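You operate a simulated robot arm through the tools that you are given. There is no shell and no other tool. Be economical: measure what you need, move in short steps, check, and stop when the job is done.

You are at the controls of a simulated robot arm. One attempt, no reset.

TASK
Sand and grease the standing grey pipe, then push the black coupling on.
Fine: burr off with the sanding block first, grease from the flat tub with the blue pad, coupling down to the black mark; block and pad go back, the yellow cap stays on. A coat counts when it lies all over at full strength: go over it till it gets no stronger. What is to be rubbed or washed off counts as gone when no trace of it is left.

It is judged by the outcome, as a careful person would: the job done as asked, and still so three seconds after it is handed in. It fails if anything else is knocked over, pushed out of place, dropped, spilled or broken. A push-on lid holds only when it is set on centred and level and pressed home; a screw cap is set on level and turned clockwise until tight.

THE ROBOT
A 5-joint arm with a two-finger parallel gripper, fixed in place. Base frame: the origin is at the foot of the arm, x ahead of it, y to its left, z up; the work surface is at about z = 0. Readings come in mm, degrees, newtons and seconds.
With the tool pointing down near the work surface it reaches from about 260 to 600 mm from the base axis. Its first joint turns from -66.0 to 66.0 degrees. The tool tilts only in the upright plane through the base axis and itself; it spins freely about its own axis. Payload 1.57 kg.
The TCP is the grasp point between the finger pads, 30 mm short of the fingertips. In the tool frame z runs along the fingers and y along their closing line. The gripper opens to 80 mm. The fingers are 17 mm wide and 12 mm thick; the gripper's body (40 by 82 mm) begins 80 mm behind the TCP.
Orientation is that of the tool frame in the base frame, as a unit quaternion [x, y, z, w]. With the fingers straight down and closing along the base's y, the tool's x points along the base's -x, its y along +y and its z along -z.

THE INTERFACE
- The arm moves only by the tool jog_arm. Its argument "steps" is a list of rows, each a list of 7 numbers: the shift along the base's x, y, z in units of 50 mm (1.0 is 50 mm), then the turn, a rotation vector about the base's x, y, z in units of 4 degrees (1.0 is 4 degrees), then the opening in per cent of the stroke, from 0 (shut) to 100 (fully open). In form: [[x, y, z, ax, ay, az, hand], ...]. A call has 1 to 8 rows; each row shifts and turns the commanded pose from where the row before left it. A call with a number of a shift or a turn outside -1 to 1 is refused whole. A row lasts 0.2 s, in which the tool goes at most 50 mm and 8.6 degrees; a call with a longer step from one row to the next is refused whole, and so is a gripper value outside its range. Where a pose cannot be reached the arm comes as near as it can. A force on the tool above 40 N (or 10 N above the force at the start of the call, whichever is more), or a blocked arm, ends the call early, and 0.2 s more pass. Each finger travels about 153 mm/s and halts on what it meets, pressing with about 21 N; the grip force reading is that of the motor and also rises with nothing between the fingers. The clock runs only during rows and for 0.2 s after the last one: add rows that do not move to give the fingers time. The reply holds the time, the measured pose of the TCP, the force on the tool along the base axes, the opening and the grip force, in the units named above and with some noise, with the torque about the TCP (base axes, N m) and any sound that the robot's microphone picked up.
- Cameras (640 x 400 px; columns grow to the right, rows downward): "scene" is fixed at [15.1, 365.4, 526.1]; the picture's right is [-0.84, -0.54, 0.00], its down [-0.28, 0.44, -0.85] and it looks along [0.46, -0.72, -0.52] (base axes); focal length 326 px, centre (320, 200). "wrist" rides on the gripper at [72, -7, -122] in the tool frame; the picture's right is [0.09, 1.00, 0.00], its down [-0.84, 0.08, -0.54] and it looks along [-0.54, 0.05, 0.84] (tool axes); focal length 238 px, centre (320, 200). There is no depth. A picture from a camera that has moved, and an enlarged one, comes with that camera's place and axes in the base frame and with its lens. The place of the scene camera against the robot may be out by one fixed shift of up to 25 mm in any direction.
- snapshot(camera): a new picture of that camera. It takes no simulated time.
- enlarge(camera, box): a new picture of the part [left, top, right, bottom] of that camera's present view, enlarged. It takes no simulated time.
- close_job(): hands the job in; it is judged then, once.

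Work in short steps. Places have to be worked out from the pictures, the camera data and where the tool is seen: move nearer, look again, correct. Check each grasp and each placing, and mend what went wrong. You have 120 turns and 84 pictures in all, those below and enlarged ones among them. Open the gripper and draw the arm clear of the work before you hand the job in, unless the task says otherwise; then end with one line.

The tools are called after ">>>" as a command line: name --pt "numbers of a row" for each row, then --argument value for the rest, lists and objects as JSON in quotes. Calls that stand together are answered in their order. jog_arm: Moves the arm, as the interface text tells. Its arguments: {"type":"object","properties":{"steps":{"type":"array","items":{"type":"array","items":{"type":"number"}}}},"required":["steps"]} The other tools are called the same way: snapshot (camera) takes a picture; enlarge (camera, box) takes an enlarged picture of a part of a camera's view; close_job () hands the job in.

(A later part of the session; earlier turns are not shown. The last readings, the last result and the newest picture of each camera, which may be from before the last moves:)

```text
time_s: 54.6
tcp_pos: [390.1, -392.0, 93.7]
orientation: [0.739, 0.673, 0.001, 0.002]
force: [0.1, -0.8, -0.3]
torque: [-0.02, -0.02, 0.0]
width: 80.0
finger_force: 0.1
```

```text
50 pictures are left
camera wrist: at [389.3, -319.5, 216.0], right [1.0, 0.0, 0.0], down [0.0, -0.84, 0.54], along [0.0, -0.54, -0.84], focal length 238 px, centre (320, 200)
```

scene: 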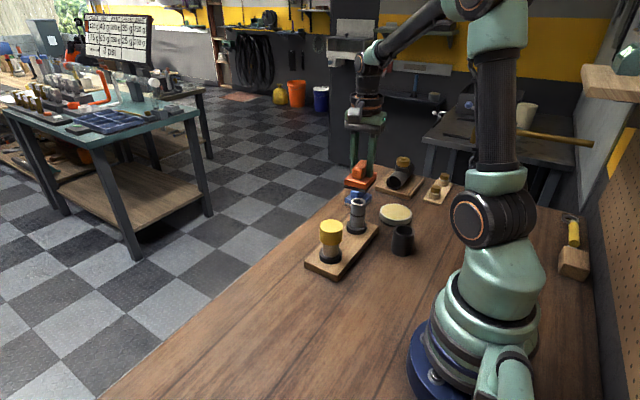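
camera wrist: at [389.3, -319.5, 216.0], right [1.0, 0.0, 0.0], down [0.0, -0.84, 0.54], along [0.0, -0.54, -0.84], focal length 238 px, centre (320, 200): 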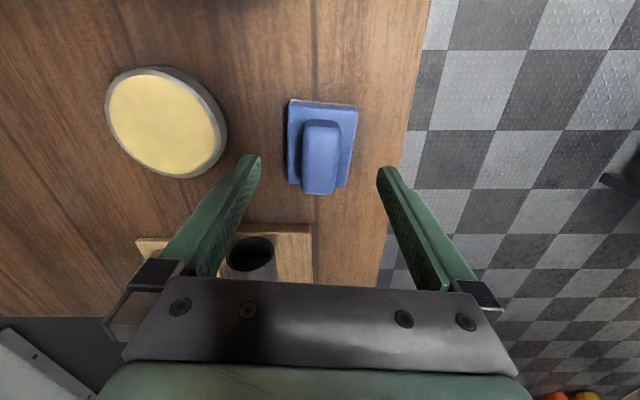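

Well aligned. Descend to z≈57 and grip.

>>> jog_arm --pt "0 0 -0.4 0 0 0.25 100" --pt "0 0 -0.3 0 0 0 100" --pt "0 0 0 0 0 0 100" --pt "0 0 0 0 0 0 50" --pt "0 0 0 0 0 0 0" --pt "0 0 0 0 0 0 0" --pt "0 0 0 0 0 0 0"

>>> jog_arm --pt "0 0 0.1 0 0 0 0" --pt "0 0 0.2 0 0 0 0" --pt "0 0 0.2 0 0 0 0" --pt "0 0 0 0 0 0 0"

>>> enlarge --camera "scene" --box '[310, 150, 410, 230]'

```text
time_s: 56.2
tcp_pos: [391.4, -391.5, 58.0]
orientation: [0.733, 0.68, 0.0, 0.002]
force: [0.4, -0.2, 0.5]
torque: [0.01, -0.01, -0.02]
width: 27.4
finger_force: 20.9
```

```text
time_s: 57.2
tcp_pos: [391.4, -393.0, 84.0]
orientation: [0.733, 0.68, 0.0, 0.001]
force: [-0.2, -0.5, -1.1]
torque: [-0.01, -0.01, 0.02]
width: 27.5
finger_force: 21.0
```

```text
5.00 times, centred on (360, 190) of scene
camera zoom: at [15.1, 365.4, 526.1], right [-0.84, -0.54, 0.0], down [-0.28, 0.44, -0.85], along [0.46, -0.72, -0.52], focal length 1632 px, centre (120, 250)
```

zoom: 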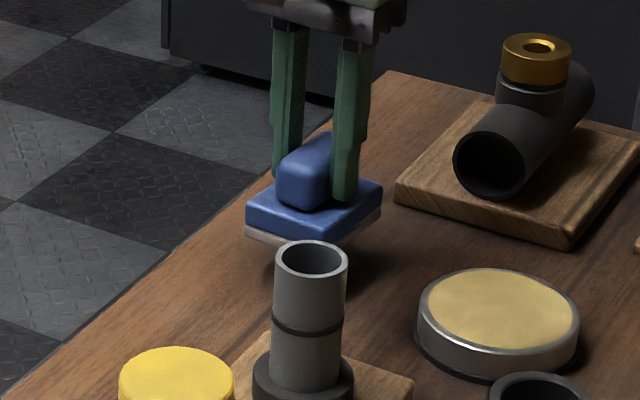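

Pad held. Tub centre ≈(263,-373), top z≈25. Carry the pad over it.

>>> jog_arm --pt "0 0 0.4 0 0 0 0" --pt "-0.4 0.06 0.2 0 0 0 0" --pt "-0.6 0.1 0 0 0 0 0" --pt "-0.7 0.1 0 0 0 0 0" --pt "-0.6 0.1 0 0 0 0 0" --pt "-0.24 0.04 0 0 0 0 0" --pt "0 0 0 0 0 0 0"

>>> enlarge --camera "scene" --box '[330, 150, 450, 246]'

>>> snapshot --camera "wrist"

```text
time_s: 58.8
tcp_pos: [264.1, -371.9, 113.7]
orientation: [0.733, 0.68, 0.0, 0.002]
force: [0.4, 0.6, -0.8]
torque: [-0.01, -0.02, -0.02]
width: 27.2
finger_force: 21.1
```

```text
4.17 times, centred on (390, 198) of scene
camera zoom: at [15.1, 365.4, 526.1], right [-0.84, -0.54, 0.0], down [-0.28, 0.44, -0.85], along [0.46, -0.72, -0.52], focal length 1360 px, centre (28, 208)
```

zoom: 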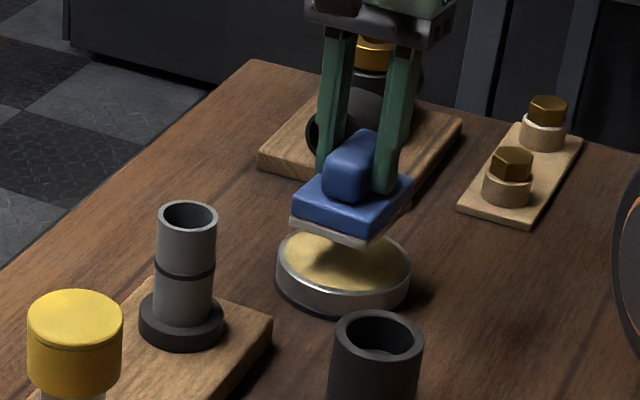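

```text
47 pictures are left
camera wrist: at [261.1, -299.9, 235.2], right [1.0, 0.02, 0.0], down [0.01, -0.84, 0.54], along [0.01, -0.54, -0.84], focal length 238 px, centre (320, 200)
```

wrist: 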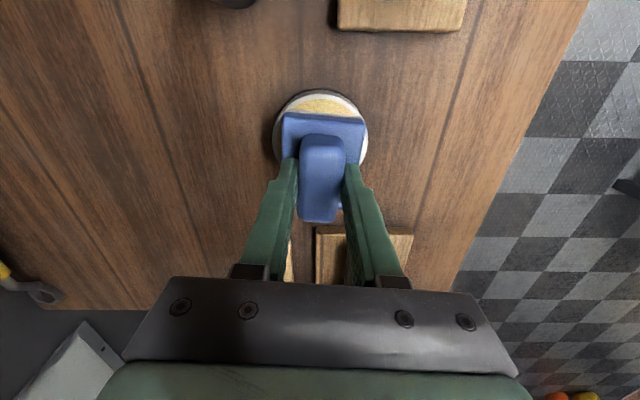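

Centred over the tub. Lower gently.

>>> jog_arm --pt "0 0 -0.3 0 0 0 0" --pt "0 0 -0.16 0 0 0 0" --pt "0 0 -0.03 0 0 0 0" --pt "0 0 -0.03 0 0 0 0" --pt "0 0 0 0 0 0 0"

>>> enlarge --camera "scene" --box '[350, 160, 430, 224]'

```text
time_s: 60.0
tcp_pos: [264.2, -371.8, 87.2]
orientation: [0.733, 0.68, 0.0, 0.001]
force: [1.0, 0.4, -0.1]
torque: [0.0, 0.04, -0.03]
width: 27.2
finger_force: 20.8
```

```text
6.25 times, centred on (390, 192) of scene
camera zoom: at [15.1, 365.4, 526.1], right [-0.84, -0.54, 0.0], down [-0.28, 0.44, -0.85], along [0.46, -0.72, -0.52], focal length 2040 px, centre (-118, 250)
```

zoom: 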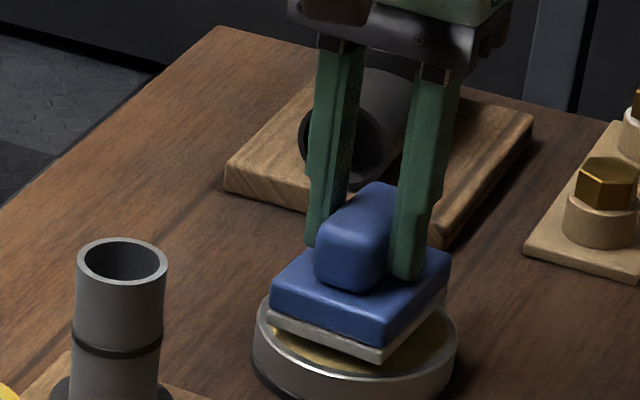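

>>> jog_arm --pt "0 0 -0.02 0 0 0 0" --pt "0 0 -0.02 0 0 0 0" --pt "0 0 -0.02 0 0 0 0" --pt "0 0 0 0 0 0 0"

>>> jog_arm --pt "0 0 -0.02 0 0 0 0" --pt "0 0 -0.02 0 0 0 0" --pt "0 0 0 0 0 0 0"

```text
time_s: 61.0
tcp_pos: [264.3, -371.7, 84.4]
orientation: [0.733, 0.68, 0.0, 0.001]
force: [0.2, 0.4, -0.4]
torque: [0.0, 0.0, 0.04]
width: 27.3
finger_force: 21.2
```

```text
time_s: 61.8
tcp_pos: [262.3, -372.2, 82.9]
orientation: [0.733, 0.68, 0.0, 0.001]
force: [0.2, -0.2, -0.6]
torque: [0.0, 0.0, -0.01]
width: 27.2
finger_force: 21.5
```

>>> jog_arm --pt "0 0 -0.02 0 0 0 0" --pt "0 0 -0.02 0 0 0 0" --pt "0 0 0 0 0 0 0"

>>> jog_arm --pt "0 0 -0.02 0 0 0 0" --pt "0 0 0 0 0 0 0"

```text
time_s: 62.6
tcp_pos: [263.1, -371.5, 81.0]
orientation: [0.733, 0.68, 0.001, 0.001]
force: [0.3, 0.4, -0.9]
torque: [0.0, 0.0, -0.01]
width: 27.1
finger_force: 20.7
```

```text
time_s: 63.2
tcp_pos: [263.7, -372.0, 79.8]
orientation: [0.734, 0.68, 0.0, 0.001]
force: [0.1, -1.1, -0.4]
torque: [-0.03, 0.04, 0.02]
width: 27.2
finger_force: 20.9
```

>>> jog_arm --pt "0 0 -0.02 0 0 0 0" --pt "0 0 -0.02 0 0 0 0" --pt "0 0 0 0 0 0 0"

>>> enlarge --camera "scene" --box '[350, 160, 430, 224]'

```text
time_s: 64.0
tcp_pos: [263.8, -372.2, 78.7]
orientation: [0.734, 0.679, -0.001, 0.002]
force: [-4.1, 3.5, 15.7]
torque: [0.04, 0.17, -0.02]
width: 27.0
finger_force: 21.5
```

```text
6.25 times, centred on (390, 192) of scene
camera zoom: at [15.1, 365.5, 526.1], right [-0.84, -0.54, 0.0], down [-0.28, 0.44, -0.85], along [0.46, -0.72, -0.52], focal length 2040 px, centre (-118, 250)
```

zoom: 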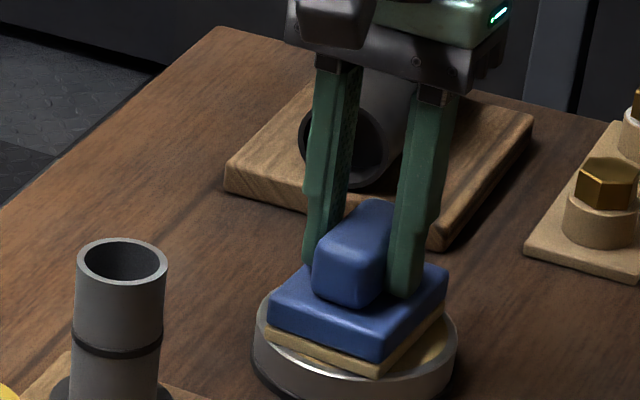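

The pad sole turned grease-coloured. Lift and carry over the pipe.

>>> jog_arm --pt "0 0 0.2 0 0 0 0" --pt "0 0 0.6 0 0 0 0" --pt "0 0 0.8 0 0 0 0" --pt "0 0 0.7 0 0 0 0" --pt "0.3 0.7 0.3 0 0 0 0" --pt "0.5 0.9 0 0 0 0 0" --pt "0.3 0.95 0 0 0 0 0" --pt "0 0 0 0 0 0 0"

>>> enlarge --camera "scene" --box '[300, 140, 420, 250]'

```text
refused: row 6 steps farther than a row can; nothing moved
```

```text
3.64 times, centred on (360, 195) of scene
camera zoom: at [15.1, 365.5, 526.1], right [-0.84, -0.54, 0.0], down [-0.28, 0.44, -0.85], along [0.46, -0.72, -0.52], focal length 1187 px, centre (174, 218)
```

zoom: 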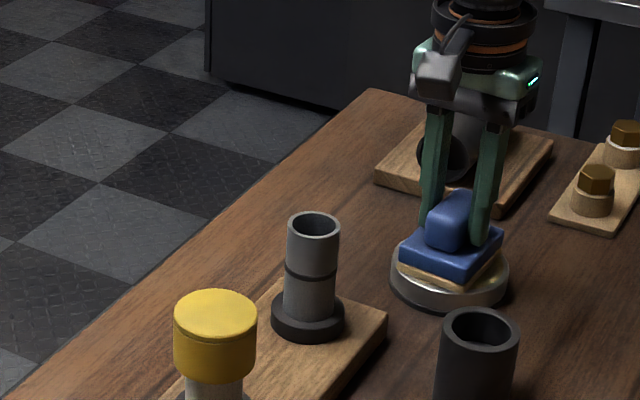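

A row was too long; split it.

>>> jog_arm --pt "0 0 0.2 0 0 0 0" --pt "0 0 0.6 0 0 0 0" --pt "0 0 0.8 0 0 0 0" --pt "0 0 0.7 0 0 0 0" --pt "0.2 0.4 0.3 0 0 0 0" --pt "0.4 0.7 0 0 0 0 0" --pt "0.3 0.8 0 0 0 0 0" --pt "0.2 0.64 0 0 0 0 0"

>>> jog_arm --pt "0 0 -0.3 0 0 0 0" --pt "0 0 -0.3 0 0 0 0" --pt "0 0 -0.1 0 0 0 0" --pt "0 0 0 0 0 0 0"

>>> enlarge --camera "scene" --box '[300, 140, 420, 250]'

```text
time_s: 65.8
tcp_pos: [317.5, -244.8, 208.3]
orientation: [0.734, 0.679, -0.001, 0.001]
force: [0.0, -0.2, -1.4]
torque: [0.0, 0.0, -0.01]
width: 27.1
finger_force: 21.0
```

```text
time_s: 66.8
tcp_pos: [319.0, -244.7, 171.6]
orientation: [0.732, 0.681, 0.0, 0.001]
force: [0.3, 0.4, -0.9]
torque: [0.03, -0.03, 0.03]
width: 27.3
finger_force: 21.3
```

```text
3.64 times, centred on (360, 195) of scene
camera zoom: at [15.1, 365.4, 526.1], right [-0.84, -0.54, 0.0], down [-0.28, 0.44, -0.85], along [0.46, -0.72, -0.52], focal length 1187 px, centre (174, 218)
```

zoom: 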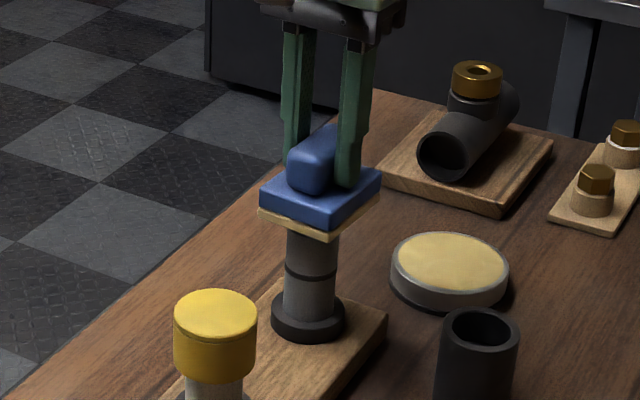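

>>> jog_arm --pt "0 0 -0.08 0 0 0 0" --pt "0 0 -0.06 0 0 0 0" --pt "0 0 -0.02 0 0 0 0" --pt "0 0 0 0 0 0 0"

>>> jog_arm --pt "0 0 -0.015 0 0 0 0" --pt "0 0 -0.015 0 0 0 0" --pt "0 0 0 0 0 0 0"

```text
time_s: 67.8
tcp_pos: [317.4, -246.1, 164.5]
orientation: [0.733, 0.68, 0.0, 0.001]
force: [-0.8, -0.1, -0.4]
torque: [-0.01, 0.01, -0.04]
width: 26.9
finger_force: 21.2
```

```text
time_s: 68.6
tcp_pos: [318.8, -245.3, 163.6]
orientation: [0.733, 0.68, 0.0, 0.001]
force: [0.1, 0.0, -0.3]
torque: [-0.01, -0.01, 0.02]
width: 27.1
finger_force: 21.0
```

>>> jog_arm --pt "0 0 -0.015 0 0 0 0" --pt "0 0 -0.015 0 0 0 0" --pt "0 0 0 0 0 0 0"

>>> jog_arm --pt "0 0 -0.015 0 0 0 0" --pt "0 0 0 0 0 0 0"

```text
time_s: 69.4
tcp_pos: [318.8, -246.3, 162.1]
orientation: [0.733, 0.68, 0.0, 0.002]
force: [-1.4, 0.4, 8.7]
torque: [-0.04, 0.12, -0.01]
width: 27.2
finger_force: 20.5
```

```text
time_s: 70.0
tcp_pos: [319.7, -245.2, 161.7]
orientation: [0.733, 0.68, 0.0, 0.003]
force: [-1.6, -1.8, 15.4]
torque: [-0.12, 0.13, 0.02]
width: 27.5
finger_force: 21.1
```

Contact at 15 N. Rub in x, y and a square.

>>> jog_arm --pt "0.2 0 0 0 0 0 0" --pt "-0.4 0 0 0 0 0 0" --pt "0.4 0 0 0 0 0 0" --pt "-0.2 0.2 0 0 0 0 0" --pt "0 -0.4 0 0 0 0 0" --pt "0 0.4 0 0 0 0 0" --pt "0 -0.2 0 0 0 0 0"

>>> jog_arm --pt "0.2 0.2 0 0 0 0 0" --pt "-0.4 0 0 0 0 0 0" --pt "0 -0.4 0 0 0 0 0" --pt "0.4 0 0 0 0 0 0" --pt "0 0.4 0 0 0 0 0" --pt "-0.4 0 0 0 0 0 0" --pt "0 -0.4 0 0 0 0 0" --pt "0.2 0.2 0 0 0 0 0"

>>> jog_arm --pt "0 0 0.4 0 0 0 0" --pt "0 0 0.6 0 0 0 0" --pt "0 -0.4 0.6 0 0 0 0" --pt "0 -0.8 0 0 0 0 0" --pt "0 -0.4 0 0 0 0 0" --pt "0 0 0 0 0 0 0"

>>> enlarge --camera "scene" --box '[325, 185, 395, 240]'

>>> enlarge --camera "wrist" --box '[240, 0, 400, 120]'

```text
time_s: 71.6
tcp_pos: [318.6, -244.1, 160.5]
orientation: [0.734, 0.679, 0.001, 0.0]
force: [0.3, 3.8, 9.3]
torque: [0.14, -0.02, 0.01]
width: 27.2
finger_force: 21.4
```

```text
time_s: 73.4
tcp_pos: [317.3, -246.2, 161.4]
orientation: [0.733, 0.68, 0.0, 0.001]
force: [0.4, -0.8, -1.1]
torque: [-0.03, 0.01, -0.02]
width: 27.2
finger_force: 21.0
```

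```text
time_s: 74.8
tcp_pos: [318.5, -325.9, 241.7]
orientation: [0.733, 0.68, 0.0, 0.0]
force: [1.1, 0.8, -1.5]
torque: [0.01, 0.02, 0.0]
width: 26.7
finger_force: 21.1
```

```text
7.27 times, centred on (360, 212) of scene
camera zoom: at [15.1, 365.4, 526.1], right [-0.84, -0.54, 0.0], down [-0.28, 0.44, -0.85], along [0.46, -0.72, -0.52], focal length 2374 px, centre (29, 109)
```

zoom: 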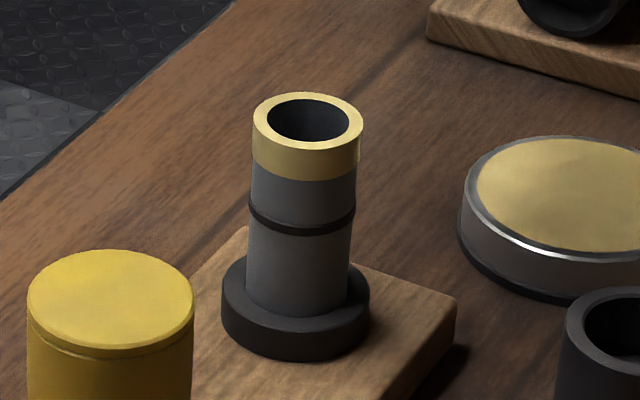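

```text
3.33 times, centred on (320, 60) of wrist
camera zoom: at [316.5, -254.2, 364.2], right [1.0, 0.02, 0.0], down [0.01, -0.84, 0.54], along [0.01, -0.54, -0.84], focal length 794 px, centre (320, 667)
```

zoom: 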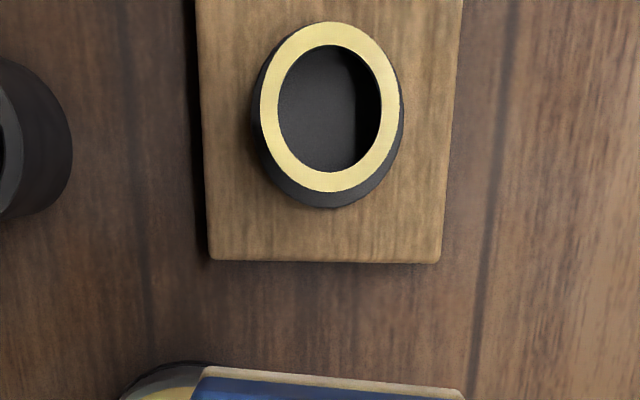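

A grease band appeared on the pipe end. To make sure of full strength, re-dip and go over it again.

>>> jog_arm --pt "-0.4 -0.2 0 0 0 0 0" --pt "-0.4 -0.4 -0.5 0 0 0 0" --pt "-0.3 -0.3 -0.8 0 0 0 0" --pt "0 0 -0.8 0 0 0 0" --pt "0 0 -0.8 0 0 0 0" --pt "0 0 -0.2 0 0 0 0" --pt "0 0 0 0 0 0 0"

>>> jog_arm --pt "0 0 -0.05 0 0 0 0" --pt "0 0 -0.02 0 0 0 0" --pt "0 0 0 0 0 0 0"

```text
time_s: 76.4
tcp_pos: [264.3, -368.1, 84.6]
orientation: [0.733, 0.68, 0.0, 0.0]
force: [-0.5, -0.6, -2.3]
torque: [0.01, 0.01, -0.01]
width: 27.7
finger_force: 20.7
```

```text
time_s: 77.2
tcp_pos: [263.1, -368.4, 81.0]
orientation: [0.733, 0.68, 0.0, 0.001]
force: [-0.2, 0.2, -0.3]
torque: [-0.01, -0.01, -0.02]
width: 27.3
finger_force: 20.8
```

>>> jog_arm --pt "0 -0.05 -0.02 0 0 0 0" --pt "0 0 -0.02 0 0 0 0" --pt "0 0 0 0 0 0 0"

>>> jog_arm --pt "0 0 -0.015 0 0 0 0" --pt "0 0 0 0 0 0 0"

```text
time_s: 78.0
tcp_pos: [264.0, -372.8, 79.0]
orientation: [0.732, 0.681, 0.0, 0.002]
force: [-0.5, 0.3, -0.1]
torque: [-0.05, 0.01, -0.02]
width: 27.2
finger_force: 21.1
```

```text
time_s: 78.6
tcp_pos: [264.1, -372.8, 79.1]
orientation: [0.733, 0.68, 0.0, 0.0]
force: [-0.9, 0.1, -0.1]
torque: [0.01, -0.04, -0.01]
width: 27.0
finger_force: 21.2
```

>>> jog_arm --pt "0 0 -0.015 0 0 0 0" --pt "0 0 -0.015 0 0 0 0" --pt "0 0 0 0 0 0 0"

```text
time_s: 79.4
tcp_pos: [263.3, -373.0, 77.6]
orientation: [0.732, 0.681, 0.001, 0.002]
force: [0.3, -0.5, 0.2]
torque: [-0.03, -0.03, 0.0]
width: 27.0
finger_force: 20.9
```

>>> jog_arm --pt "0 0 -0.015 0 0 0 0" --pt "0 0 -0.015 0 0 0 0" --pt "0 0 0 0 0 0 0"

>>> enlarge --camera "scene" --box '[350, 160, 430, 224]'

```text
time_s: 80.2
tcp_pos: [265.1, -372.2, 78.1]
orientation: [0.734, 0.679, 0.001, 0.002]
force: [-0.7, 4.0, 14.1]
torque: [0.33, 0.07, 0.0]
width: 27.2
finger_force: 20.6
```

```text
6.25 times, centred on (390, 192) of scene
camera zoom: at [15.1, 365.5, 526.1], right [-0.84, -0.54, 0.0], down [-0.28, 0.44, -0.85], along [0.46, -0.72, -0.52], focal length 2040 px, centre (-118, 250)
```

zoom: 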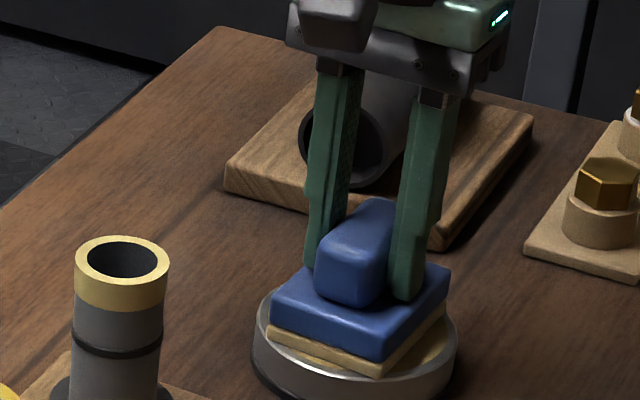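

Freshly greased. Back to the pipe for a second coat.

>>> jog_arm --pt "0 0 0.2 0 0 0 0" --pt "0 0 0.6 0 0 0 0" --pt "0 0 0.8 0 0 0 0" --pt "0 0 0.7 0 0 0 0" --pt "0.2 0.4 0.3 0 0 0 0" --pt "0.4 0.7 0 0 0 0 0" --pt "0.3 0.8 0 0 0 0 0" --pt "0.18 0.64 0 0 0 0 0"

>>> jog_arm --pt "0 0 -0.3 0 0 0 0" --pt "0 0 -0.3 0 0 0 0" --pt "0 0 -0.22 0 0 0 0" --pt "0 0 -0.06 0 0 0 0" --pt "0 0 0 0 0 0 0"

```text
time_s: 82.0
tcp_pos: [316.8, -247.3, 208.9]
orientation: [0.734, 0.68, 0.0, 0.001]
force: [0.0, 0.0, 0.1]
torque: [-0.01, -0.02, 0.0]
width: 27.1
finger_force: 21.1
```

```text
time_s: 83.2
tcp_pos: [318.4, -245.7, 162.9]
orientation: [0.734, 0.68, 0.0, 0.001]
force: [-0.2, -0.4, -0.7]
torque: [-0.02, 0.02, 0.0]
width: 27.1
finger_force: 21.0
```

>>> jog_arm --pt "0 0 -0.015 0 0 0 0" --pt "0 0 -0.015 0 0 0 0" --pt "0 0 0 0 0 0 0"

>>> jog_arm --pt "0 0 -0.015 0 0 0 0" --pt "0 0 0 0 0 0 0"

```text
time_s: 84.0
tcp_pos: [317.2, -245.5, 160.6]
orientation: [0.733, 0.68, 0.0, 0.001]
force: [-0.3, 0.5, -1.0]
torque: [0.05, 0.04, -0.02]
width: 27.3
finger_force: 20.8
```

```text
time_s: 84.6
tcp_pos: [318.6, -245.5, 159.8]
orientation: [0.733, 0.68, 0.001, 0.003]
force: [-1.6, 2.3, 10.0]
torque: [0.18, 0.14, -0.01]
width: 27.3
finger_force: 21.3
```

Contact. Press slightly more and rub with overlapping strokes.

>>> jog_arm --pt "0.1 0 -0.01 0 0 0 0" --pt "-0.3 0 0 0 0 0 0" --pt "0.4 0 0 0 0 0 0" --pt "-0.2 0.2 0 0 0 0 0" --pt "0 -0.4 0 0 0 0 0" --pt "0 0.4 -0.005 0 0 0 0" --pt "0 -0.2 0 0 0 0 0"

>>> jog_arm --pt "0.15 0.15 -0.005 0 0 0 0" --pt "-0.3 0 0 0 0 0 0" --pt "0 -0.3 0 0 0 0 0" --pt "0.3 0 0 0 0 0 0" --pt "0 0.3 0 0 0 0 0" --pt "-0.3 0 0 0 0 0 0" --pt "0 -0.3 0 0 0 0 0" --pt "0.15 0.15 0 0 0 0 0"

>>> jog_arm --pt "0 0 0.4 0 0 0 0" --pt "0 0 0.6 0 0 0 0" --pt "0 -0.4 0.6 0 0 0 0" --pt "0 -0.8 0 0 0 0 0" --pt "0 -0.4 0 0 0 0 0" --pt "0 0 0 0 0 0 0"

>>> enlarge --camera "scene" --box '[325, 185, 395, 240]'

>>> enlarge --camera "wrist" --box '[240, 0, 400, 120]'

```text
time_s: 86.2
tcp_pos: [318.8, -246.3, 159.5]
orientation: [0.733, 0.68, 0.0, 0.001]
force: [0.6, 5.4, 15.1]
torque: [0.27, -0.01, 0.03]
width: 27.2
finger_force: 21.0
```

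```text
time_s: 88.0
tcp_pos: [317.5, -247.2, 158.4]
orientation: [0.734, 0.68, 0.0, 0.002]
force: [-3.1, -4.0, 15.6]
torque: [-0.18, 0.24, -0.01]
width: 27.2
finger_force: 21.0
```

```text
time_s: 89.4
tcp_pos: [316.7, -325.0, 237.8]
orientation: [0.733, 0.68, -0.001, 0.001]
force: [-0.4, 0.2, -0.9]
torque: [0.04, 0.02, 0.0]
width: 27.3
finger_force: 21.1
```

```text
7.27 times, centred on (360, 212) of scene
camera zoom: at [15.1, 365.4, 526.1], right [-0.84, -0.54, 0.0], down [-0.28, 0.44, -0.85], along [0.46, -0.72, -0.52], focal length 2374 px, centre (29, 109)
```

zoom: 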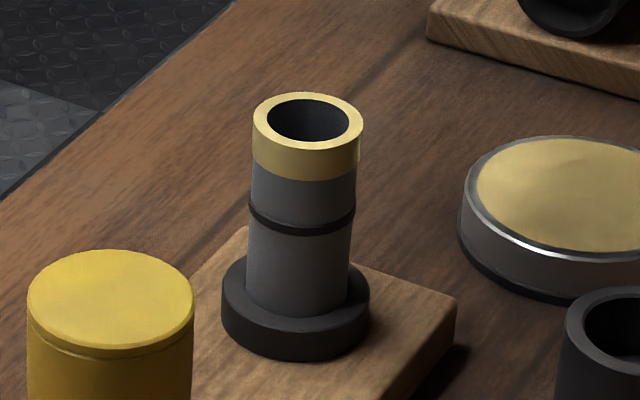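

```text
3.33 times, centred on (320, 60) of wrist
camera zoom: at [315.0, -253.1, 360.5], right [1.0, 0.02, 0.0], down [0.01, -0.84, 0.54], along [0.01, -0.54, -0.84], focal length 794 px, centre (320, 667)
```

zoom: 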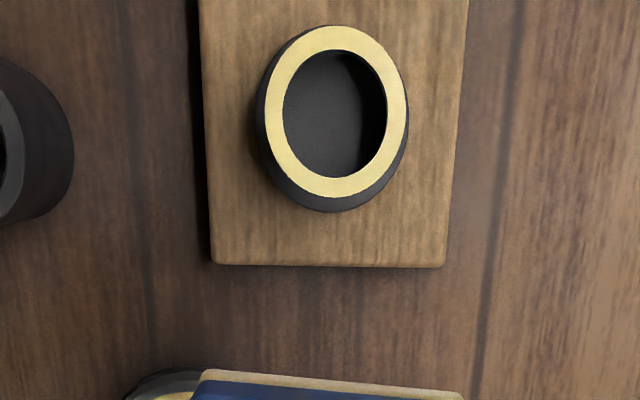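

No further change: coat is at full strength. Return the pad to (390,-392).

>>> jog_arm --pt "0.4 -0.4 0 0 0 0 0" --pt "0.6 -0.5 0 0 0 0 0" --pt "0.45 -0.43 -0.4 0 0 0 0" --pt "0 0 -0.8 0 0 0 0" --pt "0 0 -0.8 0 0 0 0" --pt "0 0 -0.8 0 0 0 0" --pt "0 0 -0.5 0 0 0 0" --pt "0 0 0 0 0 0 0"

>>> enlarge --camera "scene" --box '[310, 150, 410, 230]'

```text
time_s: 91.2
tcp_pos: [392.0, -391.9, 72.5]
orientation: [0.733, 0.68, 0.0, 0.001]
force: [0.8, 0.4, -0.9]
torque: [0.01, 0.0, -0.03]
width: 27.3
finger_force: 21.1
```

```text
5.00 times, centred on (360, 190) of scene
camera zoom: at [15.1, 365.4, 526.1], right [-0.84, -0.54, 0.0], down [-0.28, 0.44, -0.85], along [0.46, -0.72, -0.52], focal length 1632 px, centre (120, 250)
```

zoom: 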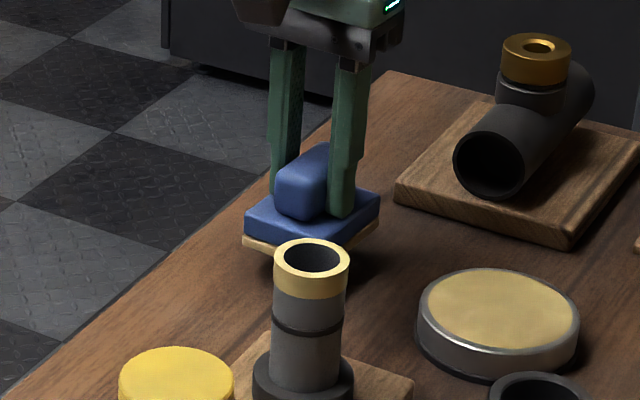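

>>> jog_arm --pt "-0.03 0 -0.16 0 0 0 0" --pt "0 0 -0.1 0 0 0 0" --pt "0 0 -0.02 0 0 0 0" --pt "0 0 0 0 0 0 0"

>>> jog_arm --pt "0 0 -0.015 0 0 0 0" --pt "0 0 -0.015 0 0 0 0" --pt "0 0 0 0 0 0 0"

```text
time_s: 92.2
tcp_pos: [388.5, -391.2, 59.3]
orientation: [0.733, 0.68, 0.0, 0.001]
force: [0.2, -0.7, -0.6]
torque: [0.02, -0.01, 0.01]
width: 27.3
finger_force: 21.4
```

```text
time_s: 93.0
tcp_pos: [388.0, -391.3, 57.4]
orientation: [0.733, 0.68, 0.0, 0.0]
force: [1.1, 0.6, -0.9]
torque: [0.0, -0.03, 0.01]
width: 27.2
finger_force: 21.2
```

>>> jog_arm --pt "0.02 -0.01 -0.015 0 0 0 0" --pt "0 0 -0.015 0 0 0 0" --pt "0 0 0 0 0 0 0"

>>> jog_arm --pt "0 0 -0.01 0 0 0 0" --pt "0 0 0 0 0 0 0"

```text
time_s: 93.8
tcp_pos: [390.3, -393.2, 58.2]
orientation: [0.733, 0.68, -0.001, 0.001]
force: [0.3, -0.1, -0.5]
torque: [-0.02, 0.01, 0.01]
width: 27.2
finger_force: 21.2
```

```text
time_s: 94.4
tcp_pos: [389.2, -392.0, 55.6]
orientation: [0.733, 0.68, -0.001, 0.002]
force: [-1.0, 0.1, -0.4]
torque: [-0.01, 0.03, -0.03]
width: 27.2
finger_force: 21.2
```

>>> jog_arm --pt "0 0 -0.015 0 0 0 0" --pt "0 0 0 0 0 0 0"

>>> jog_arm --pt "0 0 -0.01 0 0 0 0" --pt "0 0 0 0 0 0 0"

```text
time_s: 95.0
tcp_pos: [390.3, -391.6, 56.8]
orientation: [0.733, 0.68, 0.0, 0.002]
force: [0.0, 0.3, -1.3]
torque: [0.02, 0.0, 0.03]
width: 27.0
finger_force: 21.4
```

```text
time_s: 95.6
tcp_pos: [389.3, -392.9, 54.5]
orientation: [0.733, 0.68, 0.0, 0.002]
force: [0.2, 0.4, -0.7]
torque: [0.01, 0.02, 0.04]
width: 27.3
finger_force: 21.3
```

>>> jog_arm --pt "0 0 -0.01 0 0 0 0" --pt "0 0 -0.01 0 0 0 0" --pt "0 0 0 0 0 0 0"

```text
time_s: 96.4
tcp_pos: [390.0, -393.2, 53.1]
orientation: [0.733, 0.68, 0.0, 0.002]
force: [-1.0, 0.2, -1.1]
torque: [0.01, -0.01, 0.0]
width: 27.0
finger_force: 20.8
```

>>> jog_arm --pt "0 0 -0.01 0 0 0 0" --pt "0 0 -0.01 0 0 0 0" --pt "0 0 0 0 0 0 0"

>>> enlarge --camera "scene" --box '[330, 160, 390, 215]'

```text
time_s: 97.2
tcp_pos: [389.4, -391.4, 54.6]
orientation: [0.733, 0.68, 0.0, 0.002]
force: [0.0, 0.0, 12.1]
torque: [0.29, 0.23, 0.0]
width: 27.1
finger_force: 20.8
```

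```text
7.27 times, centred on (360, 188) of scene
camera zoom: at [15.1, 365.5, 526.1], right [-0.84, -0.54, 0.0], down [-0.28, 0.44, -0.85], along [0.46, -0.72, -0.52], focal length 2374 px, centre (29, 291)
```

zoom: 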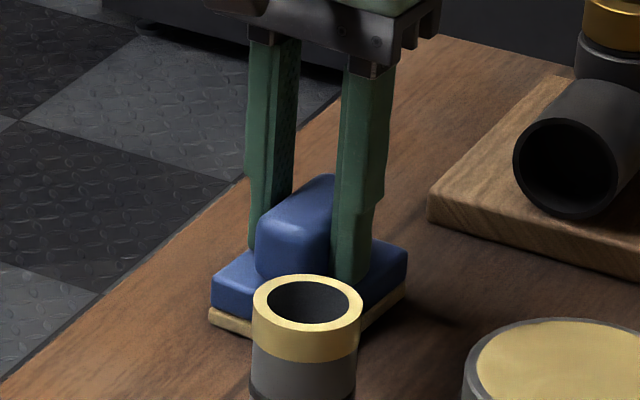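

Touching at 12 N; fingers are close to the base top, so loosen only slightly while rising a little, then open wide higher.

>>> jog_arm --pt "0 0 0.012 0 0 0 30" --pt "0 0 0.04 0 0 0 38" --pt "0 0 0.06 0 0 0 40" --pt "0 0 0.1 0 0 0 45" --pt "0 0 0.4 0 0 0 55" --pt "0 0 0.6 0 0 0 60" --pt "0 0 0.8 0 0 0 60" --pt "0 0 0 0 0 0 60"

>>> enlarge --camera "scene" --box '[315, 185, 395, 245]'

>>> snapshot --camera "wrist"

```text
time_s: 99.0
tcp_pos: [391.4, -392.9, 154.8]
orientation: [0.733, 0.68, -0.001, 0.0]
force: [0.3, -0.6, 0.5]
torque: [0.01, 0.0, 0.02]
width: 47.7
finger_force: 0.1
```

```text
6.67 times, centred on (355, 215) of scene
camera zoom: at [15.1, 365.4, 526.1], right [-0.84, -0.54, 0.0], down [-0.28, 0.44, -0.85], along [0.46, -0.72, -0.52], focal length 2176 px, centre (87, 100)
```

zoom: 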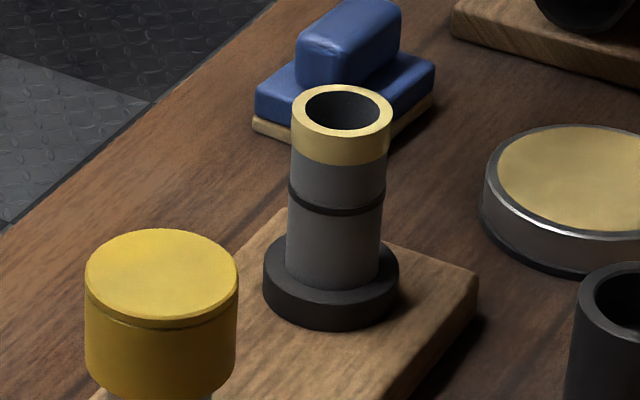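

```text
34 pictures are left
camera wrist: at [389.7, -320.7, 276.9], right [1.0, 0.02, 0.0], down [0.01, -0.84, 0.54], along [0.01, -0.54, -0.84], focal length 238 px, centre (320, 200)
```

wrist: 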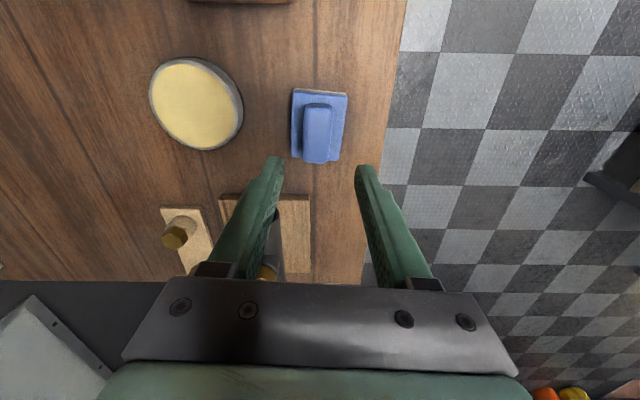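

Pad back within ~1–2 mm. Now travel to above the coupling ≈(194,-253) for a look.

>>> jog_arm --pt "-0.4 0.3 0.1 0 0 0 100" --pt "-0.75 0.5 0 0 0 0 100" --pt "-0.75 0.5 0 0 0 0 100" --pt "-0.75 0.5 0 0 0 0 100" --pt "-0.75 0.5 0 0 0 0 100" --pt "-0.54 0.5 0 0 0 0 100" --pt "0 0 0 0 0 0 100"

>>> snapshot --camera "wrist"

```text
time_s: 100.6
tcp_pos: [193.5, -252.2, 158.0]
orientation: [0.733, 0.68, 0.0, 0.0]
force: [0.1, 0.0, -0.2]
torque: [-0.02, -0.03, -0.02]
width: 80.0
finger_force: 0.1
```

```text
33 pictures are left
camera wrist: at [190.9, -180.9, 279.9], right [1.0, 0.02, 0.0], down [0.01, -0.84, 0.54], along [0.01, -0.54, -0.84], focal length 238 px, centre (320, 200)
```

wrist: 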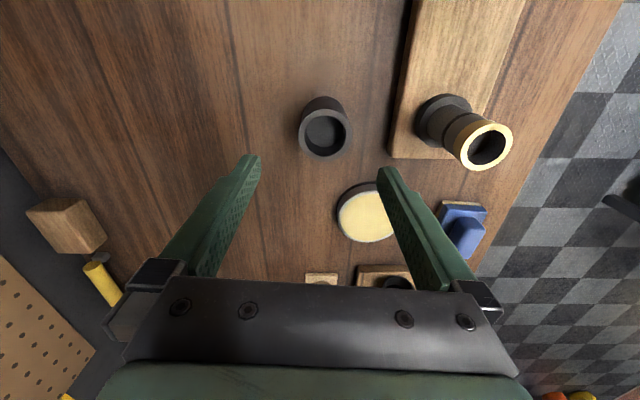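

>>> enlarge --camera "wrist" --box '[280, 80, 370, 170]'

```text
4.44 times, centred on (325, 125) of wrist
camera zoom: at [190.9, -180.9, 279.9], right [1.0, 0.02, 0.0], down [0.01, -0.84, 0.54], along [0.01, -0.54, -0.84], focal length 1059 px, centre (298, 533)
```

zoom: 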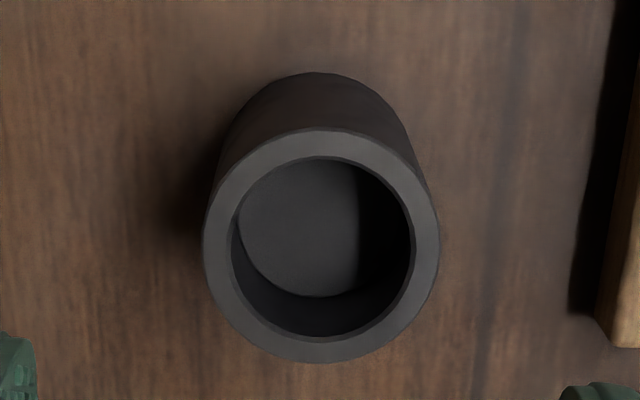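

Coupling top ≈z 58, Ø50, centre ≈(197.5,-252.6), with an inner stop. For an accurate offset I'll take the same relative view (100 mm above) of the pipe top.

>>> jog_arm --pt "0 0 0.47 0 0 0 100" --pt "0 0 0.47 0 0 0 100" --pt "0.6 0.04 0 0 0 0 100" --pt "0.7 0.04 0 0 0 0 100" --pt "0.7 0.05 0 0 0 0 100" --pt "0.45 0.04 0 0 0 0 100" --pt "0 0 0 0 0 0 100" --pt "0 0 0 0 0 0 100"

>>> enlarge --camera "wrist" --box '[280, 80, 370, 170]'

```text
time_s: 102.4
tcp_pos: [314.0, -241.9, 204.6]
orientation: [0.733, 0.681, -0.001, 0.001]
force: [-0.6, -0.7, 0.1]
torque: [0.02, -0.02, 0.03]
width: 79.9
finger_force: 0.0
```

```text
4.44 times, centred on (325, 125) of wrist
camera zoom: at [311.7, -170.9, 326.5], right [1.0, 0.02, 0.0], down [0.01, -0.84, 0.54], along [0.01, -0.54, -0.84], focal length 1059 px, centre (298, 533)
```

zoom: 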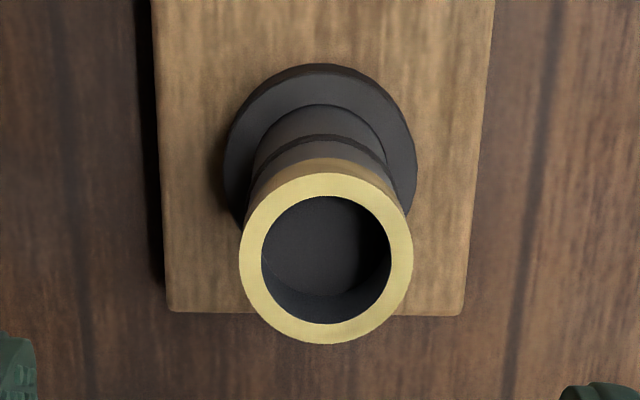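

>>> enlarge --camera "scene" --box '[370, 210, 430, 265]'

```text
7.27 times, centred on (400, 238) of scene
camera zoom: at [15.1, 365.4, 526.1], right [-0.84, -0.54, 0.0], down [-0.28, 0.44, -0.85], along [0.46, -0.72, -0.52], focal length 2374 px, centre (-262, -73)
```

zoom: 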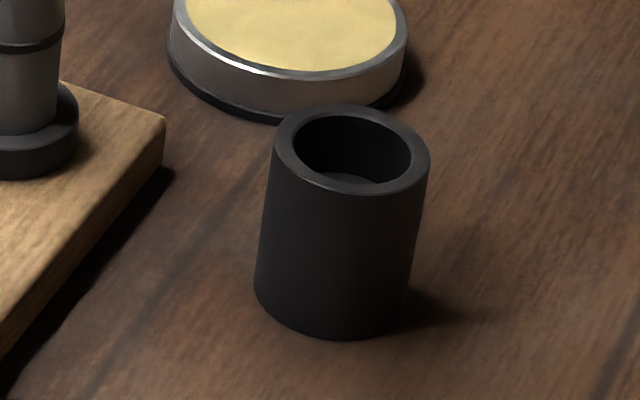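

Coupling ≈61 mm tall, Ø≈49.5. Best estimates in commanded frame: coupling (197.1,-251.8), pipe offset from it (+123.5,+5.6). Go back and descend around the coupling.

>>> jog_arm --pt "-0.6 -0.04 0 0 0 0 100" --pt "-0.7 -0.04 0 0 0 0 100" --pt "-0.7 -0.04 0 0 0 0 100" --pt "-0.372 -0.038 0 0 0 0 100" --pt "0 0 -0.6 0 0 0 100" --pt "0 0 -0.8 0 0 0 100" --pt "0 0 -0.4 0 0 0 100" --pt "0 0 0 0 0 0 100"

>>> snapshot --camera "wrist"

```text
time_s: 104.2
tcp_pos: [196.7, -253.0, 114.9]
orientation: [0.733, 0.68, 0.0, 0.001]
force: [-0.4, 0.2, -0.6]
torque: [0.0, 0.0, -0.01]
width: 79.8
finger_force: 0.0
```

```text
29 pictures are left
camera wrist: at [193.7, -180.7, 237.7], right [1.0, 0.02, 0.0], down [0.01, -0.84, 0.54], along [0.01, -0.54, -0.84], focal length 238 px, centre (320, 200)
```

wrist: 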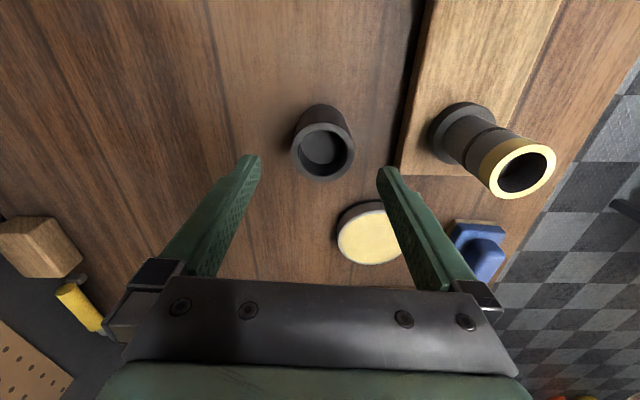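

Aligned. Descend to z≈40 and close.

>>> jog_arm --pt "0 0 -0.6 0 0 0 100" --pt "0 0 -0.6 0 0 0 100" --pt "0 0 -0.3 0 0 0 100" --pt "0 0 0 0 0 0 100" --pt "0 0 0 0 0 0 70" --pt "0 0 0 0 0 0 50" --pt "0 0 0 0 0 0 0" --pt "0 0 0 0 0 0 0"

>>> jog_arm --pt "0 0 0.1 0 0 0 0" --pt "0 0 0.2 0 0 0 0" --pt "0 0 0.4 0 0 0 0" --pt "0 0 0 0 0 0 0"

>>> enlarge --camera "scene" --box '[340, 180, 440, 260]'

```text
time_s: 106.0
tcp_pos: [196.1, -252.0, 40.9]
orientation: [0.733, 0.68, -0.001, 0.002]
force: [-0.7, -0.4, -0.2]
torque: [-0.03, -0.01, 0.0]
width: 49.2
finger_force: 21.5
```

```text
time_s: 107.0
tcp_pos: [196.8, -252.6, 74.9]
orientation: [0.733, 0.68, 0.0, 0.001]
force: [-0.2, -0.1, -0.3]
torque: [-0.04, 0.01, 0.01]
width: 49.6
finger_force: 21.0
```

```text
5.00 times, centred on (390, 220) of scene
camera zoom: at [15.1, 365.4, 526.1], right [-0.84, -0.54, 0.0], down [-0.28, 0.44, -0.85], along [0.46, -0.72, -0.52], focal length 1632 px, centre (-30, 100)
```

zoom: 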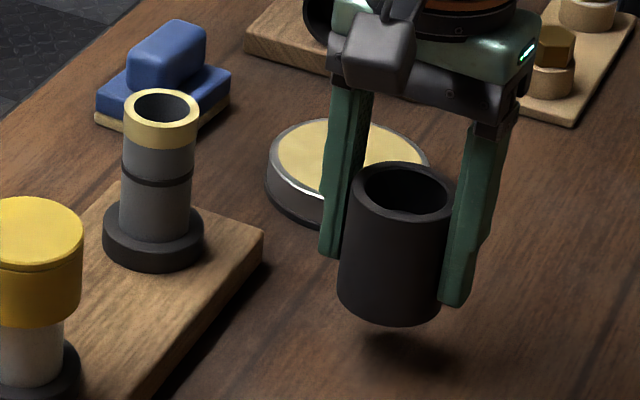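

Held firmly (49.4 mm). Lift and carry above the pipe.

>>> jog_arm --pt "0 0 0.6 0 0 0 0" --pt "0 0 0.8 0 0 0 0" --pt "0 0 0.8 0 0 0 0" --pt "0.4 0.02 0.2 0 0 0 0" --pt "0.7 0.03 0 0 0 0 0" --pt "0.7 0.03 0 0 0 0 0" --pt "0.5 0.02 0 0 0 0 0" --pt "0.17 0.012 0 0 0 0 0"

>>> jog_arm --pt "0 0 -0.4 0 0 0 0" --pt "0 0 -0.4 0 0 0 0" --pt "0 0 0 0 0 0 0" --pt "0 0 0 0 0 0 0"

>>> enlarge --camera "scene" --box '[310, 155, 400, 245]'

>>> enlarge --camera "wrist" --box '[260, 80, 380, 190]'

```text
time_s: 108.8
tcp_pos: [319.6, -248.0, 195.0]
orientation: [0.734, 0.679, 0.001, 0.001]
force: [0.4, 0.2, -0.2]
torque: [0.01, 0.0, -0.04]
width: 49.3
finger_force: 21.2
```

```text
time_s: 109.8
tcp_pos: [318.6, -246.6, 154.4]
orientation: [0.734, 0.68, 0.001, 0.001]
force: [0.1, -0.3, -0.9]
torque: [0.04, -0.06, -0.03]
width: 49.4
finger_force: 21.0
```

```text
4.44 times, centred on (355, 200) of scene
camera zoom: at [15.1, 365.4, 526.1], right [-0.84, -0.54, 0.0], down [-0.28, 0.44, -0.85], along [0.46, -0.72, -0.52], focal length 1451 px, centre (164, 200)
```

zoom: 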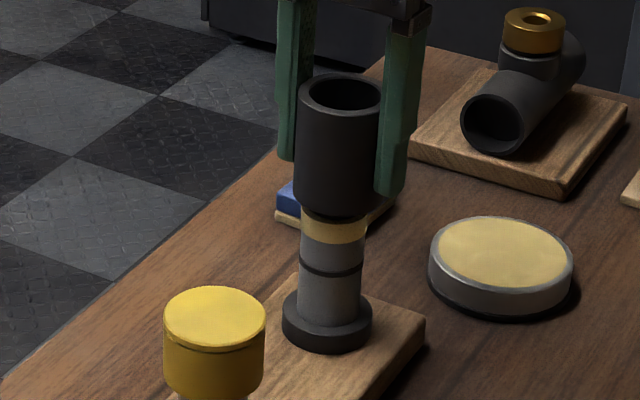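

```text
3.64 times, centred on (320, 135) of wrist
camera zoom: at [316.9, -173.5, 277.2], right [1.0, 0.02, 0.0], down [0.01, -0.84, 0.54], along [0.01, -0.54, -0.84], focal length 867 px, centre (320, 436)
```

zoom: 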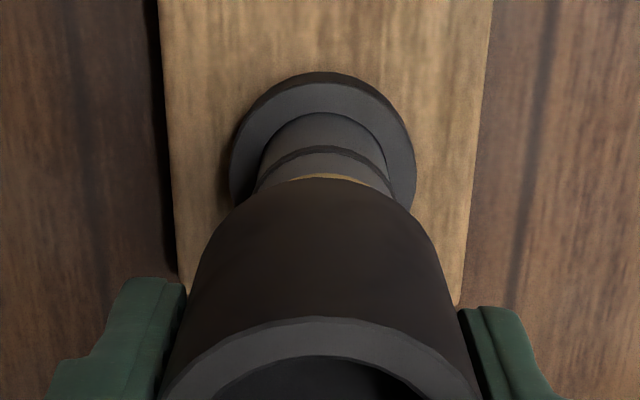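

>>> enlarge --camera "scene" --box '[362, 165, 408, 240]'

>>> enlarge --camera "scene" --box '[330, 170, 390, 240]'

```text
5.33 times, centred on (385, 202) of scene
camera zoom: at [15.1, 365.4, 526.1], right [-0.84, -0.54, 0.0], down [-0.28, 0.44, -0.85], along [0.46, -0.72, -0.52], focal length 1741 px, centre (-27, 187)
```

zoom: 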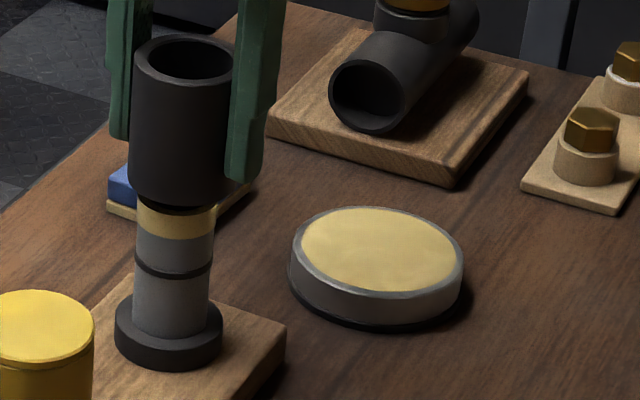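

```text
5.71 times, centred on (360, 205) of scene
camera zoom: at [15.1, 365.4, 526.1], right [-0.84, -0.54, 0.0], down [-0.28, 0.44, -0.85], along [0.46, -0.72, -0.52], focal length 1866 px, centre (91, 171)
```

zoom: 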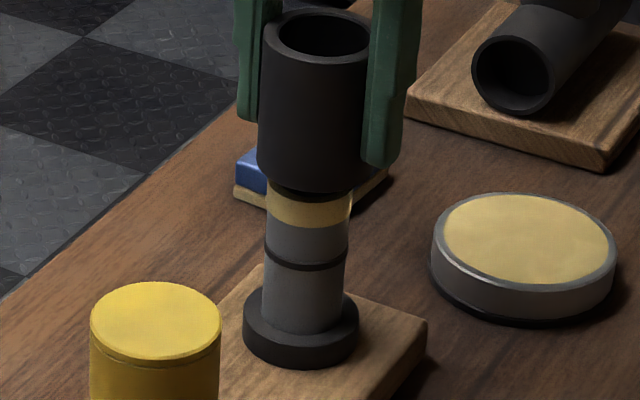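

Scene and wrist views suggest the coupling sits ≈0.8 mm short in x and ≈1.5 mm too far in -y. Correct and lower to just above the rim, then re-check.

>>> jog_arm --pt "0.016 0.03 -0.08 0 0 0 0" --pt "0 0 -0.04 0 0 0 0" --pt "0 0 0 0 0 0 0" --pt "0 0 0 0 0 0 0"

>>> enlarge --camera "scene" --box '[335, 190, 380, 230]'

>>> enlarge --camera "wrist" --box '[260, 80, 380, 190]'

```text
time_s: 110.8
tcp_pos: [321.5, -244.8, 147.9]
orientation: [0.733, 0.68, 0.0, 0.001]
force: [0.0, 0.0, -1.0]
torque: [0.01, 0.04, -0.03]
width: 49.4
finger_force: 20.6
```

```text
10.00 times, centred on (358, 210) of scene
camera zoom: at [15.1, 365.4, 526.1], right [-0.84, -0.54, 0.0], down [-0.28, 0.44, -0.85], along [0.46, -0.72, -0.52], focal length 3265 px, centre (-55, 100)
```

zoom: 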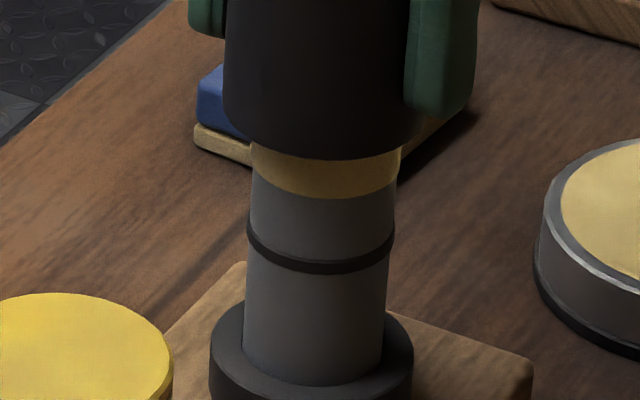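

```text
3.64 times, centred on (320, 135) of wrist
camera zoom: at [318.9, -171.8, 270.8], right [1.0, 0.02, 0.0], down [0.01, -0.84, 0.54], along [0.01, -0.54, -0.84], focal length 867 px, centre (320, 436)
```

zoom: 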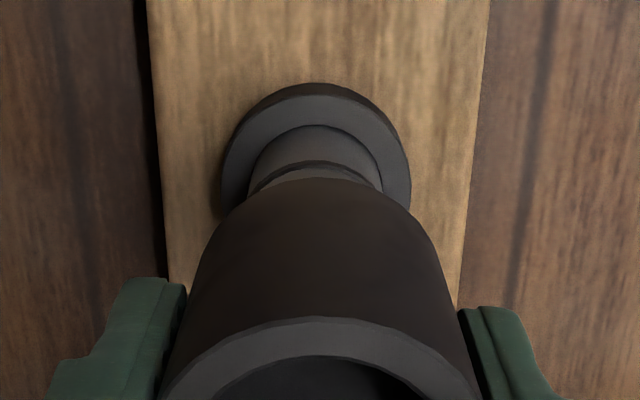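

>>> enlarge --camera "scene" --box '[340, 193, 372, 213]'

```text
16.00 times, centred on (356, 203) of scene
camera zoom: at [15.1, 365.4, 526.1], right [-0.84, -0.54, 0.0], down [-0.28, 0.44, -0.85], along [0.46, -0.72, -0.52], focal length 5224 px, centre (-256, 152)
```

zoom: 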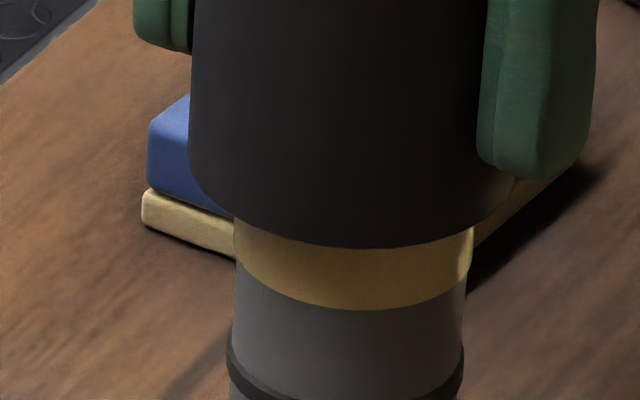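

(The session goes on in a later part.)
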